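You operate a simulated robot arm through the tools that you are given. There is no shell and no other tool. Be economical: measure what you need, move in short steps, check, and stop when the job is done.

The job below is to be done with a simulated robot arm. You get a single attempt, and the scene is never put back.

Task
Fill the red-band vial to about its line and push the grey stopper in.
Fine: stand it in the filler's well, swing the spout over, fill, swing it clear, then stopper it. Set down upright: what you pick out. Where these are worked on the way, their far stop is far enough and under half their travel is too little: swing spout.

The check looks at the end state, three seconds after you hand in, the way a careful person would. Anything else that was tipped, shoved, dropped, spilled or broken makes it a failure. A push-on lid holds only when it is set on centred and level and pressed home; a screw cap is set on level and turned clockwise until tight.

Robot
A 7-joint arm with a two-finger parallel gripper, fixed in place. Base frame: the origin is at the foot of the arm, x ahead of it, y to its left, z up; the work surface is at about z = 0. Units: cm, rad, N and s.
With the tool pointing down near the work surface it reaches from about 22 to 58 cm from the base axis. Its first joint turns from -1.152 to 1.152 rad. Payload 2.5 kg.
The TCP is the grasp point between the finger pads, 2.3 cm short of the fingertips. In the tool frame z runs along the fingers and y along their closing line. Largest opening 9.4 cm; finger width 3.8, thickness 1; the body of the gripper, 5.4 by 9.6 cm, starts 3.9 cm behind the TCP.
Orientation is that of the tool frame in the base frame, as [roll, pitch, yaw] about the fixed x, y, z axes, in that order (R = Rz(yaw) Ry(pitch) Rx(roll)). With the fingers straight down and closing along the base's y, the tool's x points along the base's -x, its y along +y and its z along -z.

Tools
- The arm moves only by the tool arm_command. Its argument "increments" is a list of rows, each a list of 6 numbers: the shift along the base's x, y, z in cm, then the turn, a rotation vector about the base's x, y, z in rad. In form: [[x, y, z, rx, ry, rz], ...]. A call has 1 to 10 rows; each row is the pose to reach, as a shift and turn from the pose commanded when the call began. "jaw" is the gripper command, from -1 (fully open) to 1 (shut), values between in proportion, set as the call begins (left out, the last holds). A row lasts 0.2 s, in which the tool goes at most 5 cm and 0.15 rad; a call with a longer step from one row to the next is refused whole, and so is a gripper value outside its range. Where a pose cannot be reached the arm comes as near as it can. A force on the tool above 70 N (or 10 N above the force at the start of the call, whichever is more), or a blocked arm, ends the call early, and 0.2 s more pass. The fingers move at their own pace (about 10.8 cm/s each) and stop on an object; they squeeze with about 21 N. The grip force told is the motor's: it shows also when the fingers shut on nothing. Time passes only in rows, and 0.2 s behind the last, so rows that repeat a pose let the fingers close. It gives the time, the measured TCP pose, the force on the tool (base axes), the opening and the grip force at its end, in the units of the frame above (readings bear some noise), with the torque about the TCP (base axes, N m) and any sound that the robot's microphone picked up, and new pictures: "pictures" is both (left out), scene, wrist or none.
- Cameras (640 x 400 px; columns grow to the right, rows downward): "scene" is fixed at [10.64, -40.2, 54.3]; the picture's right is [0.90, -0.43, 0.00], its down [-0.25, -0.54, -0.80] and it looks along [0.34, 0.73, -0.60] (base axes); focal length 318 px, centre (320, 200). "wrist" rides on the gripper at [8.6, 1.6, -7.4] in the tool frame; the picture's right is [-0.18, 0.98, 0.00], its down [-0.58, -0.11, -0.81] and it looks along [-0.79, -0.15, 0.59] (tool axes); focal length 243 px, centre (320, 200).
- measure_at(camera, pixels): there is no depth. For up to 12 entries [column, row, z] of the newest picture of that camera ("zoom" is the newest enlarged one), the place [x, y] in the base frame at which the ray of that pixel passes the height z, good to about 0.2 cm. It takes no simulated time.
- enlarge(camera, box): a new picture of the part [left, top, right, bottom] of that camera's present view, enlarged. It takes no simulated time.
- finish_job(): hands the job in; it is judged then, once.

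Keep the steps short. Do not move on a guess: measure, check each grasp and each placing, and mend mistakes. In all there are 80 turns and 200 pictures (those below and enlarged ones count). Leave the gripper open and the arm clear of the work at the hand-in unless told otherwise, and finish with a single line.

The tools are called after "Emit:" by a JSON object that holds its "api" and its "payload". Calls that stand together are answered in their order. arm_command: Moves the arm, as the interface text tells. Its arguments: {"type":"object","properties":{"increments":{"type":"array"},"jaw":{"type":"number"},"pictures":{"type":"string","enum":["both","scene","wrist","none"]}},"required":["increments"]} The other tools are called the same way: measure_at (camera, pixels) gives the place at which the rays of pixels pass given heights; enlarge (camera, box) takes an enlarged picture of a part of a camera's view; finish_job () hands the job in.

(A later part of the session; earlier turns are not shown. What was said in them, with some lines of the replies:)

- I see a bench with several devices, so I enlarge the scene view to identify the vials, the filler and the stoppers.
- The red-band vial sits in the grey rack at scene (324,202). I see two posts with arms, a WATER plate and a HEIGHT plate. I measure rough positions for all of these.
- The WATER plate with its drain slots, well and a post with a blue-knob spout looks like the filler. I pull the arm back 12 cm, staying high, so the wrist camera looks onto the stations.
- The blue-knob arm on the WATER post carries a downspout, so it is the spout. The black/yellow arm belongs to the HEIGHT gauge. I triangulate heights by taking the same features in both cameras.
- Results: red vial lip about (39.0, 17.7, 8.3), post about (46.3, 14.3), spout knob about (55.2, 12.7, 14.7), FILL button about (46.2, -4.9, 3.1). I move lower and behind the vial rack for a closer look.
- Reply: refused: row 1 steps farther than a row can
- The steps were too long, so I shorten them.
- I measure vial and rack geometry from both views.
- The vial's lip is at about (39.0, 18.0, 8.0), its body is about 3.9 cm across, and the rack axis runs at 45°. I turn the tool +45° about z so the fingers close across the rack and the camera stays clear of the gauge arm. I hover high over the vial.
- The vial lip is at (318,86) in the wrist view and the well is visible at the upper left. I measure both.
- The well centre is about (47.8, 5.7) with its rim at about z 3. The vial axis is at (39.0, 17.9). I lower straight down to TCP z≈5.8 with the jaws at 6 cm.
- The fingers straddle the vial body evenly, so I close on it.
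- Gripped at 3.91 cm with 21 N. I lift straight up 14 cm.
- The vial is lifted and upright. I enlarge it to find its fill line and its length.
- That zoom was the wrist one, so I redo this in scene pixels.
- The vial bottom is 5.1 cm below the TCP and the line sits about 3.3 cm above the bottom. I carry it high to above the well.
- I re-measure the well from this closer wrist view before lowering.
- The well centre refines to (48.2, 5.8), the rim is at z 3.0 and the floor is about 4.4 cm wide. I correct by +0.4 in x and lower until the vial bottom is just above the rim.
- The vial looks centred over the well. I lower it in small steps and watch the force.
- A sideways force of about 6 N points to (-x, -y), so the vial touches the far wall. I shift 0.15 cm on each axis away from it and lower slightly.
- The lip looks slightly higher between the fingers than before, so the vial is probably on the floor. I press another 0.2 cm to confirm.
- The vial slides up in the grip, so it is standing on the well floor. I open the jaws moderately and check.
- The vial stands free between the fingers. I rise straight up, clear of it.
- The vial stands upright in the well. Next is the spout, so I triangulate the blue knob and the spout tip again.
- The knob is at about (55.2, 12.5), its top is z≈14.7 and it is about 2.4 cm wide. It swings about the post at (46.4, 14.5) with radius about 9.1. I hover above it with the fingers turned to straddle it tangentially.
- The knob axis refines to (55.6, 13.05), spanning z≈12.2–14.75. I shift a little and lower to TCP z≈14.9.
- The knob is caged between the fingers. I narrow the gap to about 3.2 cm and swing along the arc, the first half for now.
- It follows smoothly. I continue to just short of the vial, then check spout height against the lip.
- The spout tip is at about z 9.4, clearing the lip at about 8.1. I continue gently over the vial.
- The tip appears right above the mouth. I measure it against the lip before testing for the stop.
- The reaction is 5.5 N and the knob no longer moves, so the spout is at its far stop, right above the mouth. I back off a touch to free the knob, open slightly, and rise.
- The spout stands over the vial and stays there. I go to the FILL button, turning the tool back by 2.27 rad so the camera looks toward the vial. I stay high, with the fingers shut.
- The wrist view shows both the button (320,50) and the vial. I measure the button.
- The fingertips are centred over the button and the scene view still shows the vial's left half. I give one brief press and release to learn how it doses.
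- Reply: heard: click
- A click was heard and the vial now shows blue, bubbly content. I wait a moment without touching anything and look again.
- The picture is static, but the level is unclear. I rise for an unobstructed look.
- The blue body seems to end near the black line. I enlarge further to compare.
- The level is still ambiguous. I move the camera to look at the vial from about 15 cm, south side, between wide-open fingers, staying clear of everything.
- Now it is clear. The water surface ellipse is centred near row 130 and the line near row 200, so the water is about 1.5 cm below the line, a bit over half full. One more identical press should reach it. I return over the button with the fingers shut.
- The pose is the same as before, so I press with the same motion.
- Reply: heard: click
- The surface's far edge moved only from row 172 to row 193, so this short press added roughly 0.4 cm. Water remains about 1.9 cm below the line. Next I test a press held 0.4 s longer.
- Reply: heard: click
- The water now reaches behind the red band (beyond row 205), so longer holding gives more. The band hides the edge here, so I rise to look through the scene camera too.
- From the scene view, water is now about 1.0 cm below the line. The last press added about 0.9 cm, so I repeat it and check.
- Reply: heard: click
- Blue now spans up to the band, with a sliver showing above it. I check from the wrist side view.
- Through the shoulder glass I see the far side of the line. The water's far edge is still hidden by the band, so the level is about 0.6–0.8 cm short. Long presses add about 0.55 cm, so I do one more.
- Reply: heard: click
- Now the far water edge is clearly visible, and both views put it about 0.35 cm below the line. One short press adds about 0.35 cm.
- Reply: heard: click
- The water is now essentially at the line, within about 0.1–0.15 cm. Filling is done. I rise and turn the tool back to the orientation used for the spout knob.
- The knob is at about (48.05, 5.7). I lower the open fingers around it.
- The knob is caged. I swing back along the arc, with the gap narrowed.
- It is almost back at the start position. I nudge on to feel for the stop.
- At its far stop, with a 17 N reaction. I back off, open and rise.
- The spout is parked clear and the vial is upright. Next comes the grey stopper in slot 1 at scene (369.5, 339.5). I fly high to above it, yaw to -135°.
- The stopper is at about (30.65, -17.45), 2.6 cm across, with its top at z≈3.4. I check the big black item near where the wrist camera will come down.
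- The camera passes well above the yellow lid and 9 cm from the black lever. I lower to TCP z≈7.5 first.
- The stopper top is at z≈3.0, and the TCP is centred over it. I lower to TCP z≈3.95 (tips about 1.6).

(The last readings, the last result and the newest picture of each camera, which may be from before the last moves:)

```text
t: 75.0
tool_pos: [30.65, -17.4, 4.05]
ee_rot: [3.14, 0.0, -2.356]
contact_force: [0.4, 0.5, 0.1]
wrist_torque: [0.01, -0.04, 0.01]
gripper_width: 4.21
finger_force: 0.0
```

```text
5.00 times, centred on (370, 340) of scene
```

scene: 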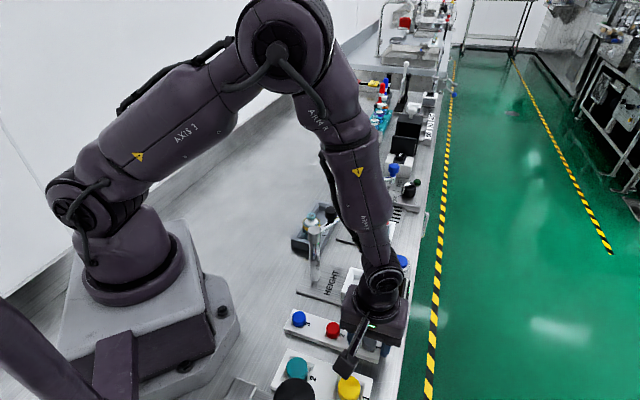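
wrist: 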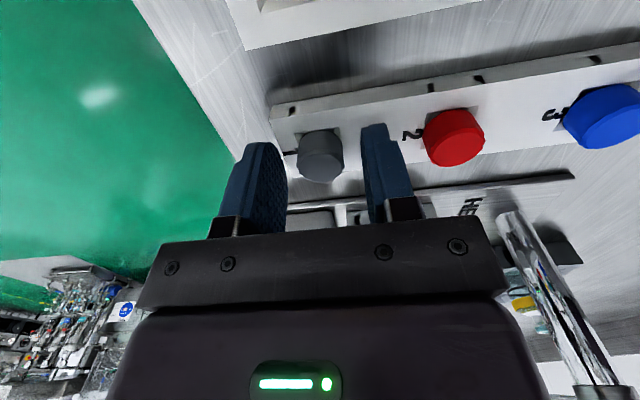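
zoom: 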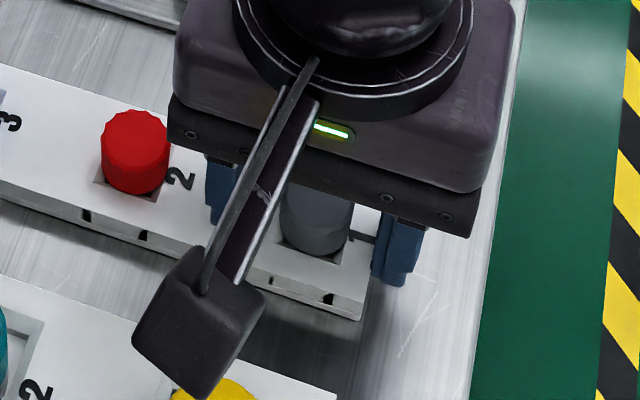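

The stopper is centred between the pads, so I close.

Emit:
{"api": "arm_command", "payload": {"increments": [[0, 0, 0, 0, 0, 0], [0, 0, 0, 0, 0, 0], [0, 0, 0, 0, 0, 0]], "jaw": 0.9, "pictures": "wrist"}}

Emit:
{"api": "arm_command", "payload": {"increments": [[0, 0, 0.5, 0, 0, 0], [0, 0, 1.5, 0, 0, 0], [0, 0, 4, 0, 0, 0], [0, 0, 8, 0, 0, 0], [0, 0, 12, 0, 0, 0], [0, 0, 16, 0, 0, 0], [0, 0, 16, 0, 0, 0]]}}

Emit:
{"api": "enlarge", "payload": {"camera": "wrist", "box": [240, 80, 400, 240]}}

Emit:
{"api": "enlarge", "payload": {"camera": "scene", "box": [320, 220, 440, 370]}}

```text
t: 75.8
tool_pos: [30.66, -17.42, 4.05]
ee_rot: [3.141, 0.001, -2.357]
contact_force: [-0.1, -0.6, -0.2]
wrist_torque: [-0.01, 0.0, 0.0]
gripper_width: 2.08
finger_force: 20.8
```

wrist: 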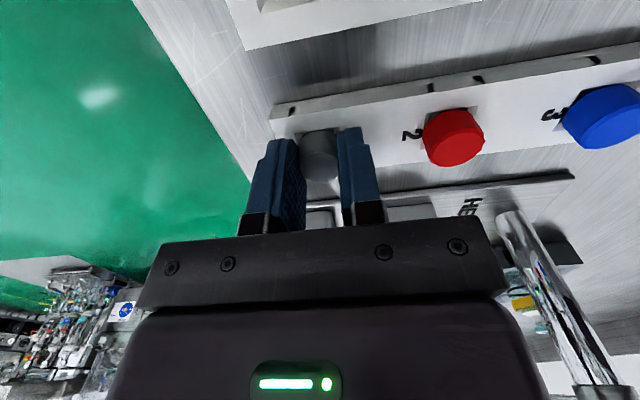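

```text
t: 77.4
tool_pos: [30.57, -17.51, 20.08]
ee_rot: [-3.141, 0.0, -2.356]
contact_force: [-0.1, -1.1, 0.4]
wrist_torque: [0.02, 0.0, 0.0]
gripper_width: 2.03
finger_force: 20.7
```

scene: 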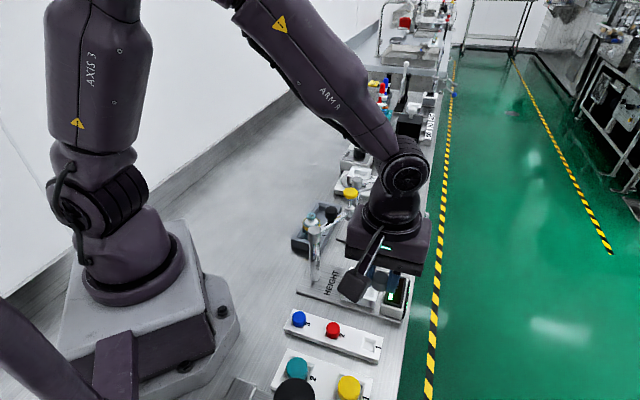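
wrist: 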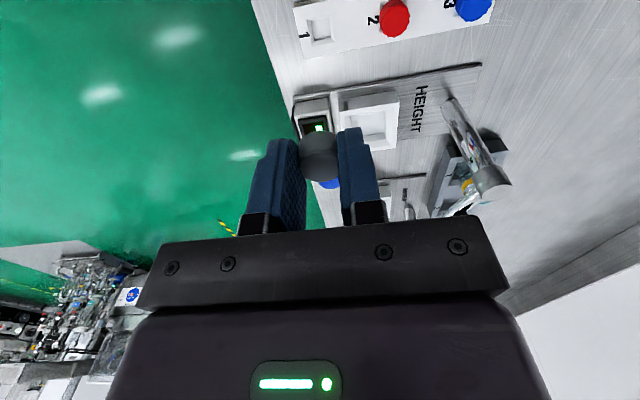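

```text
2.50 times, centred on (320, 160) of wrist
```

zoom: 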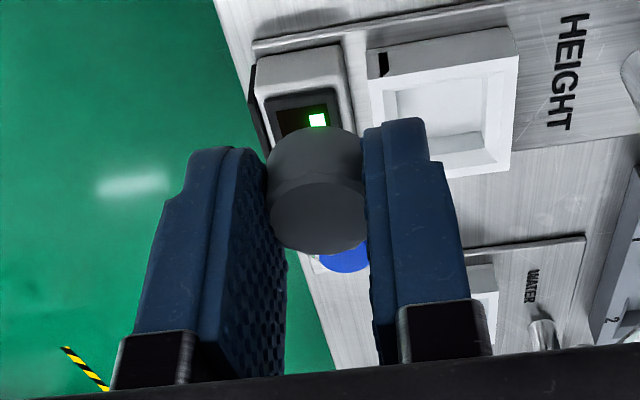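

```text
2.67 times, centred on (380, 295) of scene
```

zoom: 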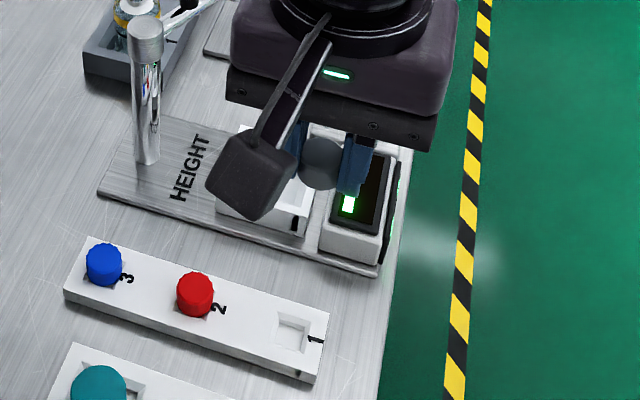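

The stopper is held at 2.05 cm and upright, and slot 1 is empty. I carry it high to near the vial, stopping short so the wrist camera sees the mouth.

Emit:
{"api": "arm_command", "payload": {"increments": [[2, 2.7, 0, 0, 0, 0], [4.5, 6, 0, 0, 0, 0], [7, 9.3, 0, 0, 0, 0], [9.5, 12.6, 0, 0, 0, 0], [12, 15.9, 0, 0, 0, 0], [14.5, 19.2, 0, 0, 0, 0], [16.5, 22, 0, 0, 0, 0], [17.6, 23.4, 0, 0, 0, 0], [17.6, 23.4, 0, 0, 0, 0]]}}

Emit:
{"api": "enlarge", "payload": {"camera": "wrist", "box": [240, 0, 400, 200]}}

Emit:
{"api": "enlarge", "payload": {"camera": "scene", "box": [350, 130, 420, 250]}}

```text
t: 79.4
tool_pos: [48.29, 5.95, 19.91]
ee_rot: [3.14, 0.0, -2.355]
contact_force: [0.3, -0.6, -0.6]
wrist_torque: [-0.01, 0.0, -0.03]
gripper_width: 2.06
finger_force: 21.2
```

scene: 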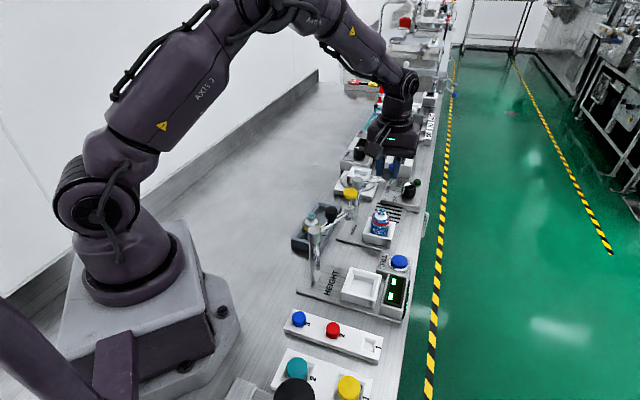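
wrist: 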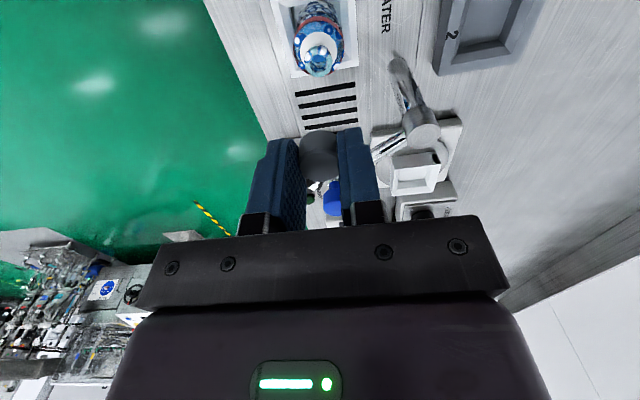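

```text
2.00 times, centred on (320, 100) of wrist
```

zoom: 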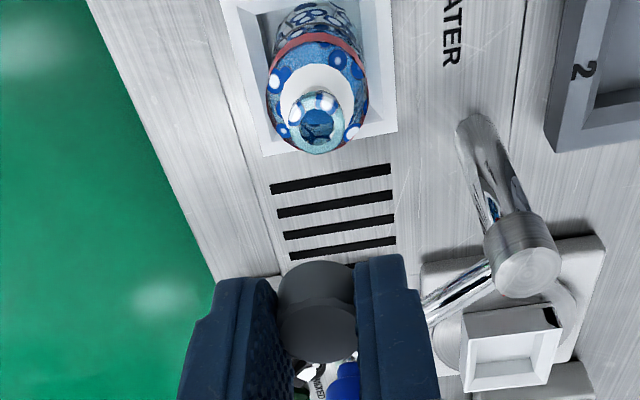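

```text
3.33 times, centred on (385, 190) of scene
```

zoom: 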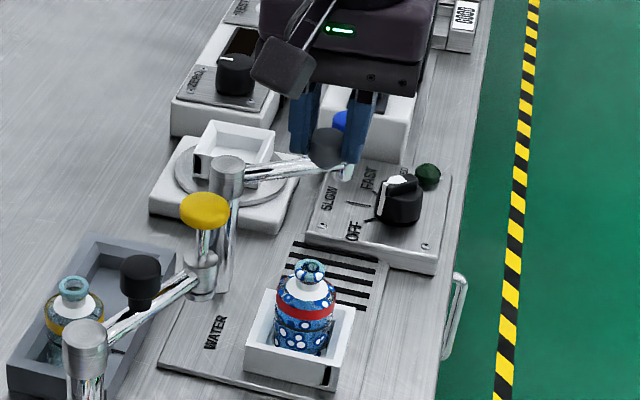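

I measure the lip, and the held stopper's offset from the TCP.

Emit:
{"api": "measure_at", "payload": {"camera": "wrist", "pixels": [[318.5, 63, 8], [318.5, 63, 8.3], [318.5, 63, 8.3], [319, 166, 18.9], [319, 166, 18.9], [300.5, 165, 18.6], [337.5, 163, 18.6]]}}

Emit:
{"api": "measure_at", "payload": {"camera": "scene", "pixels": [[382.2, 210.2, 8], [382.2, 210.2, 8.3], [387.2, 172, 18.9], [387.2, 172, 18.5]]}}

Emit:
{"api": "enlarge", "payload": {"camera": "scene", "box": [370, 200, 395, 222]}}

Emit:
{"api": "enlarge", "payload": {"camera": "scene", "box": [370, 160, 405, 185]}}

```text
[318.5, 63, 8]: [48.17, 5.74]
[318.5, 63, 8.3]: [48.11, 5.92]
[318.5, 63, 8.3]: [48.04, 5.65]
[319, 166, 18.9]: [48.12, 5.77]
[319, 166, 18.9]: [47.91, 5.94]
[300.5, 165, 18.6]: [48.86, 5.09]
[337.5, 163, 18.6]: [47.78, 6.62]
```

```text
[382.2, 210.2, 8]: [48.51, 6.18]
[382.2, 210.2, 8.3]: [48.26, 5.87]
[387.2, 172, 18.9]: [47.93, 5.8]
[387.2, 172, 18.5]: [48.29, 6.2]
```

```text
16.00 times, centred on (382, 211) of scene
```

zoom: 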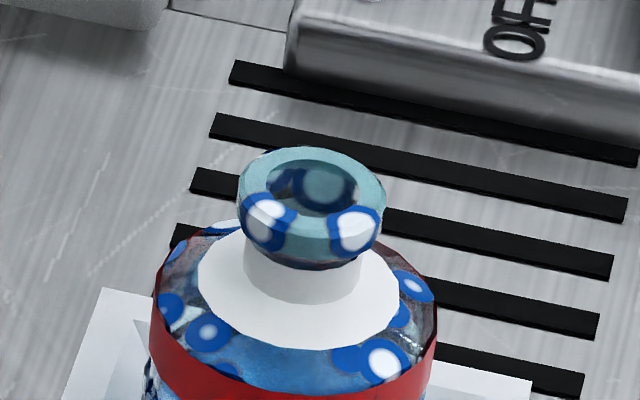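

```text
16.00 times, centred on (388, 172) of scene
5 turns are left
```

zoom: 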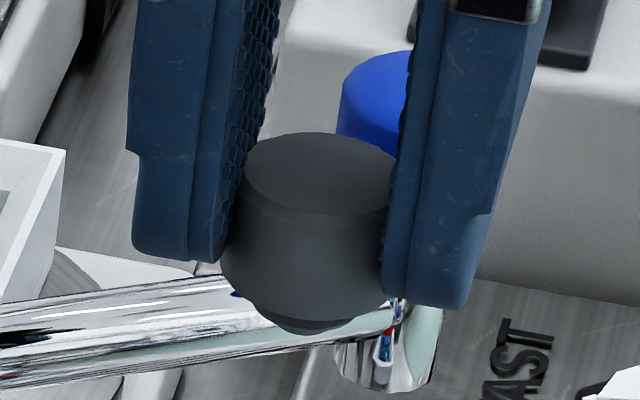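

The stopper's plug is about 0.35 cm long and its head bottom is level with the fingertips. The lip is at about (48.1, 5.8, 8.3). Turns are nearly used up, so I go straight in: correct by (-0.12, -0.17) and lower slowly to TCP z≈10.6.

Emit:
{"api": "arm_command", "payload": {"increments": [[-0.12, -0.17, -3.5, 0, 0, 0], [-0.12, -0.17, -6.5, 0, 0, 0], [-0.12, -0.17, -8.0, 0, 0, 0], [-0.12, -0.17, -8.4, 0, 0, 0], [-0.12, -0.17, -8.7, 0, 0, 0], [-0.12, -0.17, -8.9, 0, 0, 0], [-0.12, -0.17, -9.1, 0, 0, 0], [-0.12, -0.17, -9.25, 0, 0, 0], [-0.12, -0.17, -9.35, 0, 0, 0], [-0.12, -0.17, -9.35, 0, 0, 0]], "jaw": 0.9}}

```text
t: 81.6
tool_pos: [48.03, 5.79, 10.68]
ee_rot: [-3.139, 0.001, -2.356]
contact_force: [-0.1, -2.3, 17.7]
wrist_torque: [-0.06, -0.09, -0.03]
gripper_width: 2.08
finger_force: 21.1
4 turns are left
```

scene: 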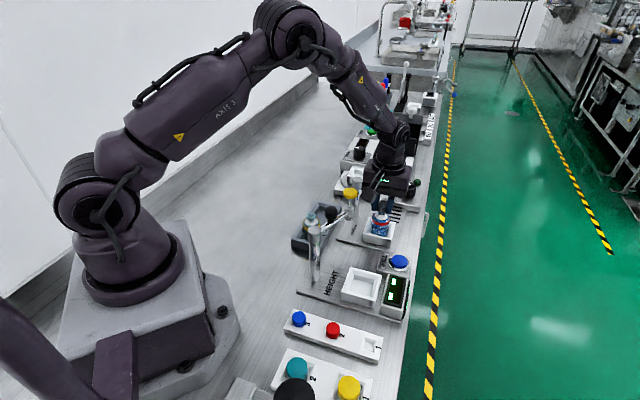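
wrist: 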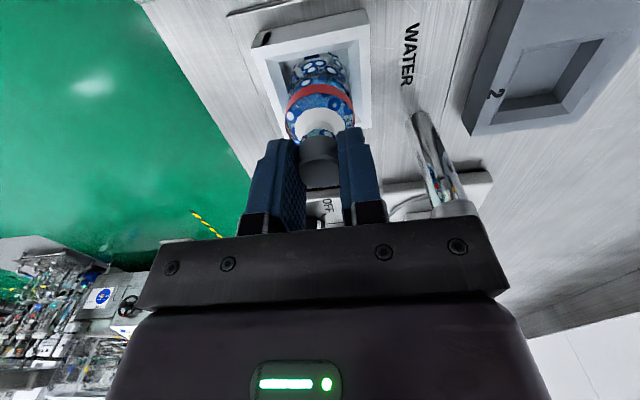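

Fz is 17.7 N with almost no side force, so the plug is in line with the mouth and going in. I open just enough and rise straight up, then I'll press it home from above.

Emit:
{"api": "arm_command", "payload": {"increments": [[0, 0, 0, 0, 0, 0], [0, 0, 0, 0, 0, 0], [0, 0, 0, 0, 0, 0], [0, 0, 1, 0, 0, 0], [0, 0, 2.5, 0, 0, 0], [0, 0, 4, 0, 0, 0], [0, 0, 4, 0, 0, 0]], "jaw": 0.3}}

```text
t: 83.2
tool_pos: [48.17, 5.59, 14.72]
ee_rot: [-3.14, 0.001, -2.356]
contact_force: [-0.3, 1.0, 0.4]
wrist_torque: [-0.02, -0.03, 0.0]
gripper_width: 3.27
finger_force: 0.1
3 turns are left
```

scene: 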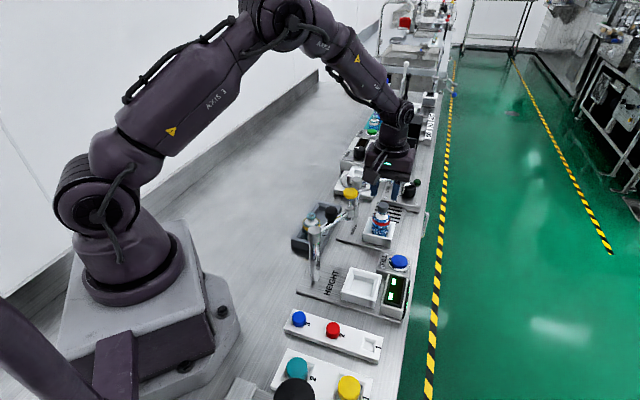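
wrist: 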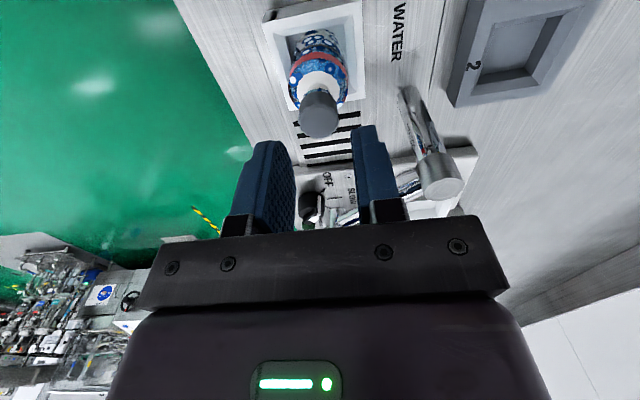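

The stopper sits straight on the mouth at wrist (319,112). I close the fingers and press it home from above, then rise.

Emit:
{"api": "arm_command", "payload": {"increments": [[0, 0.05, 0, 0, 0, 0], [0, 0.05, 0, 0, 0, 0], [0, 0.05, -2, 0, 0, 0], [0, 0.05, -2.6, 0, 0, 0], [0, 0.05, -2.9, 0, 0, 0], [0, 0.05, -3.2, 0, 0, 0], [0, 0.05, -3.5, 0, 0, 0], [0, 0.05, -3.75, 0, 0, 0], [0, 0.05, -3.75, 0, 0, 0], [0, 0.05, -0.5, 0, 0, 0]], "jaw": 1}}

```text
t: 84.7
tool_pos: [48.47, 5.71, 12.29]
ee_rot: [-3.129, 0.01, -2.355]
contact_force: [-4.7, -1.6, 16.2]
wrist_torque: [-0.1, 0.2, 0.03]
gripper_width: 0.0
finger_force: 21.0
stopped in row 7: the force on the tool passed its limit at 75 N (the readings are from after the stop); the commanded pose is now the measured one
2 turns are left
```

scene: 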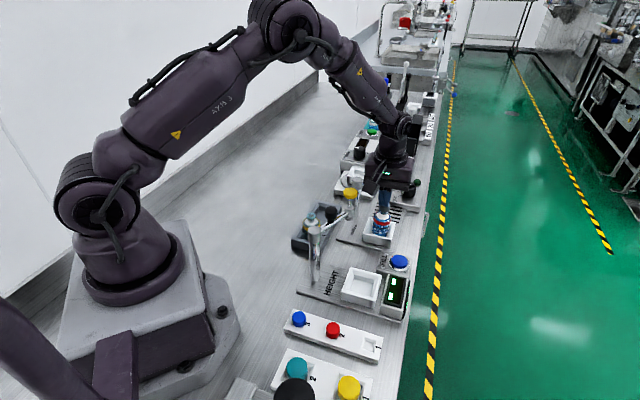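
wrist: 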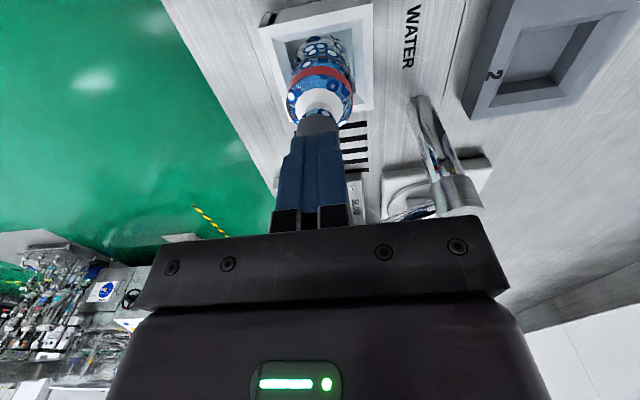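

It took a 75 N press on the stopper without side load, so it is home. I rise, open, and move clear.

Emit:
{"api": "arm_command", "payload": {"increments": [[0, 0, 3, 0, 0, 0], [0, 0, 7, 0, 0, 0], [0, 0, 11, 0, 0, 0], [-2, -3, 13, 0, 0, 0], [-4, -6, 14, 0, 0, 0], [-6, -9, 14, 0, 0, 0], [-6, -9, 14, 0, 0, 0]], "jaw": -0.5}}

```text
t: 86.3
tool_pos: [42.4, -3.28, 26.33]
ee_rot: [-3.132, 0.008, -2.356]
contact_force: [0.5, 0.6, -0.6]
wrist_torque: [-0.01, -0.02, 0.01]
gripper_width: 7.05
finger_force: 0.0
1 turns are left
```

scene: 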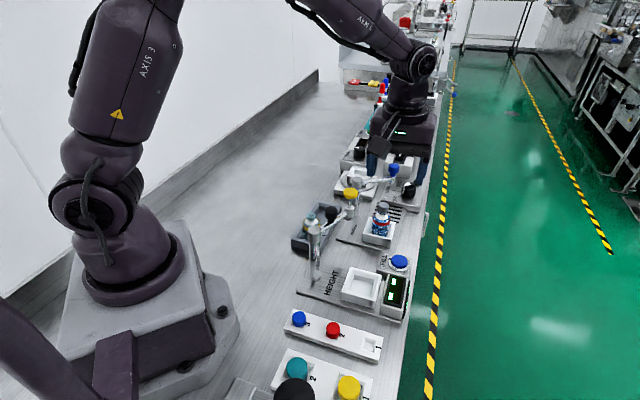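
wrist: 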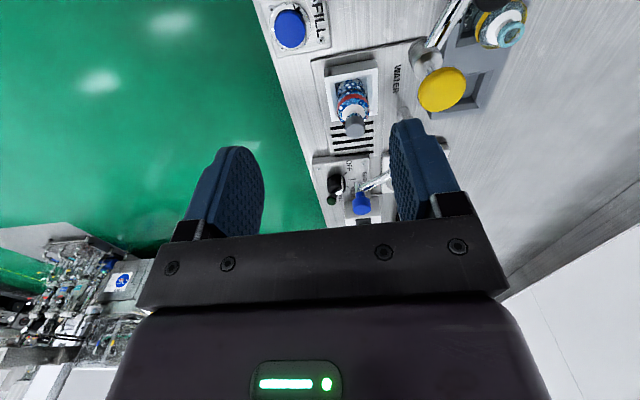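

The vial stands upright in the well with its stopper on, the spout is clear, and the gripper is open and away. I hand in.

Emit:
{"api": "finish_job", "payload": {}}

```text
The job is handed in.
```

The red-band vial is filled to within about 0.15 cm of its line by eye, the grey stopper is pressed in with a 75 N push (seating not checked up close), and the vial stands upright in the filler's well with the spout swung clear.
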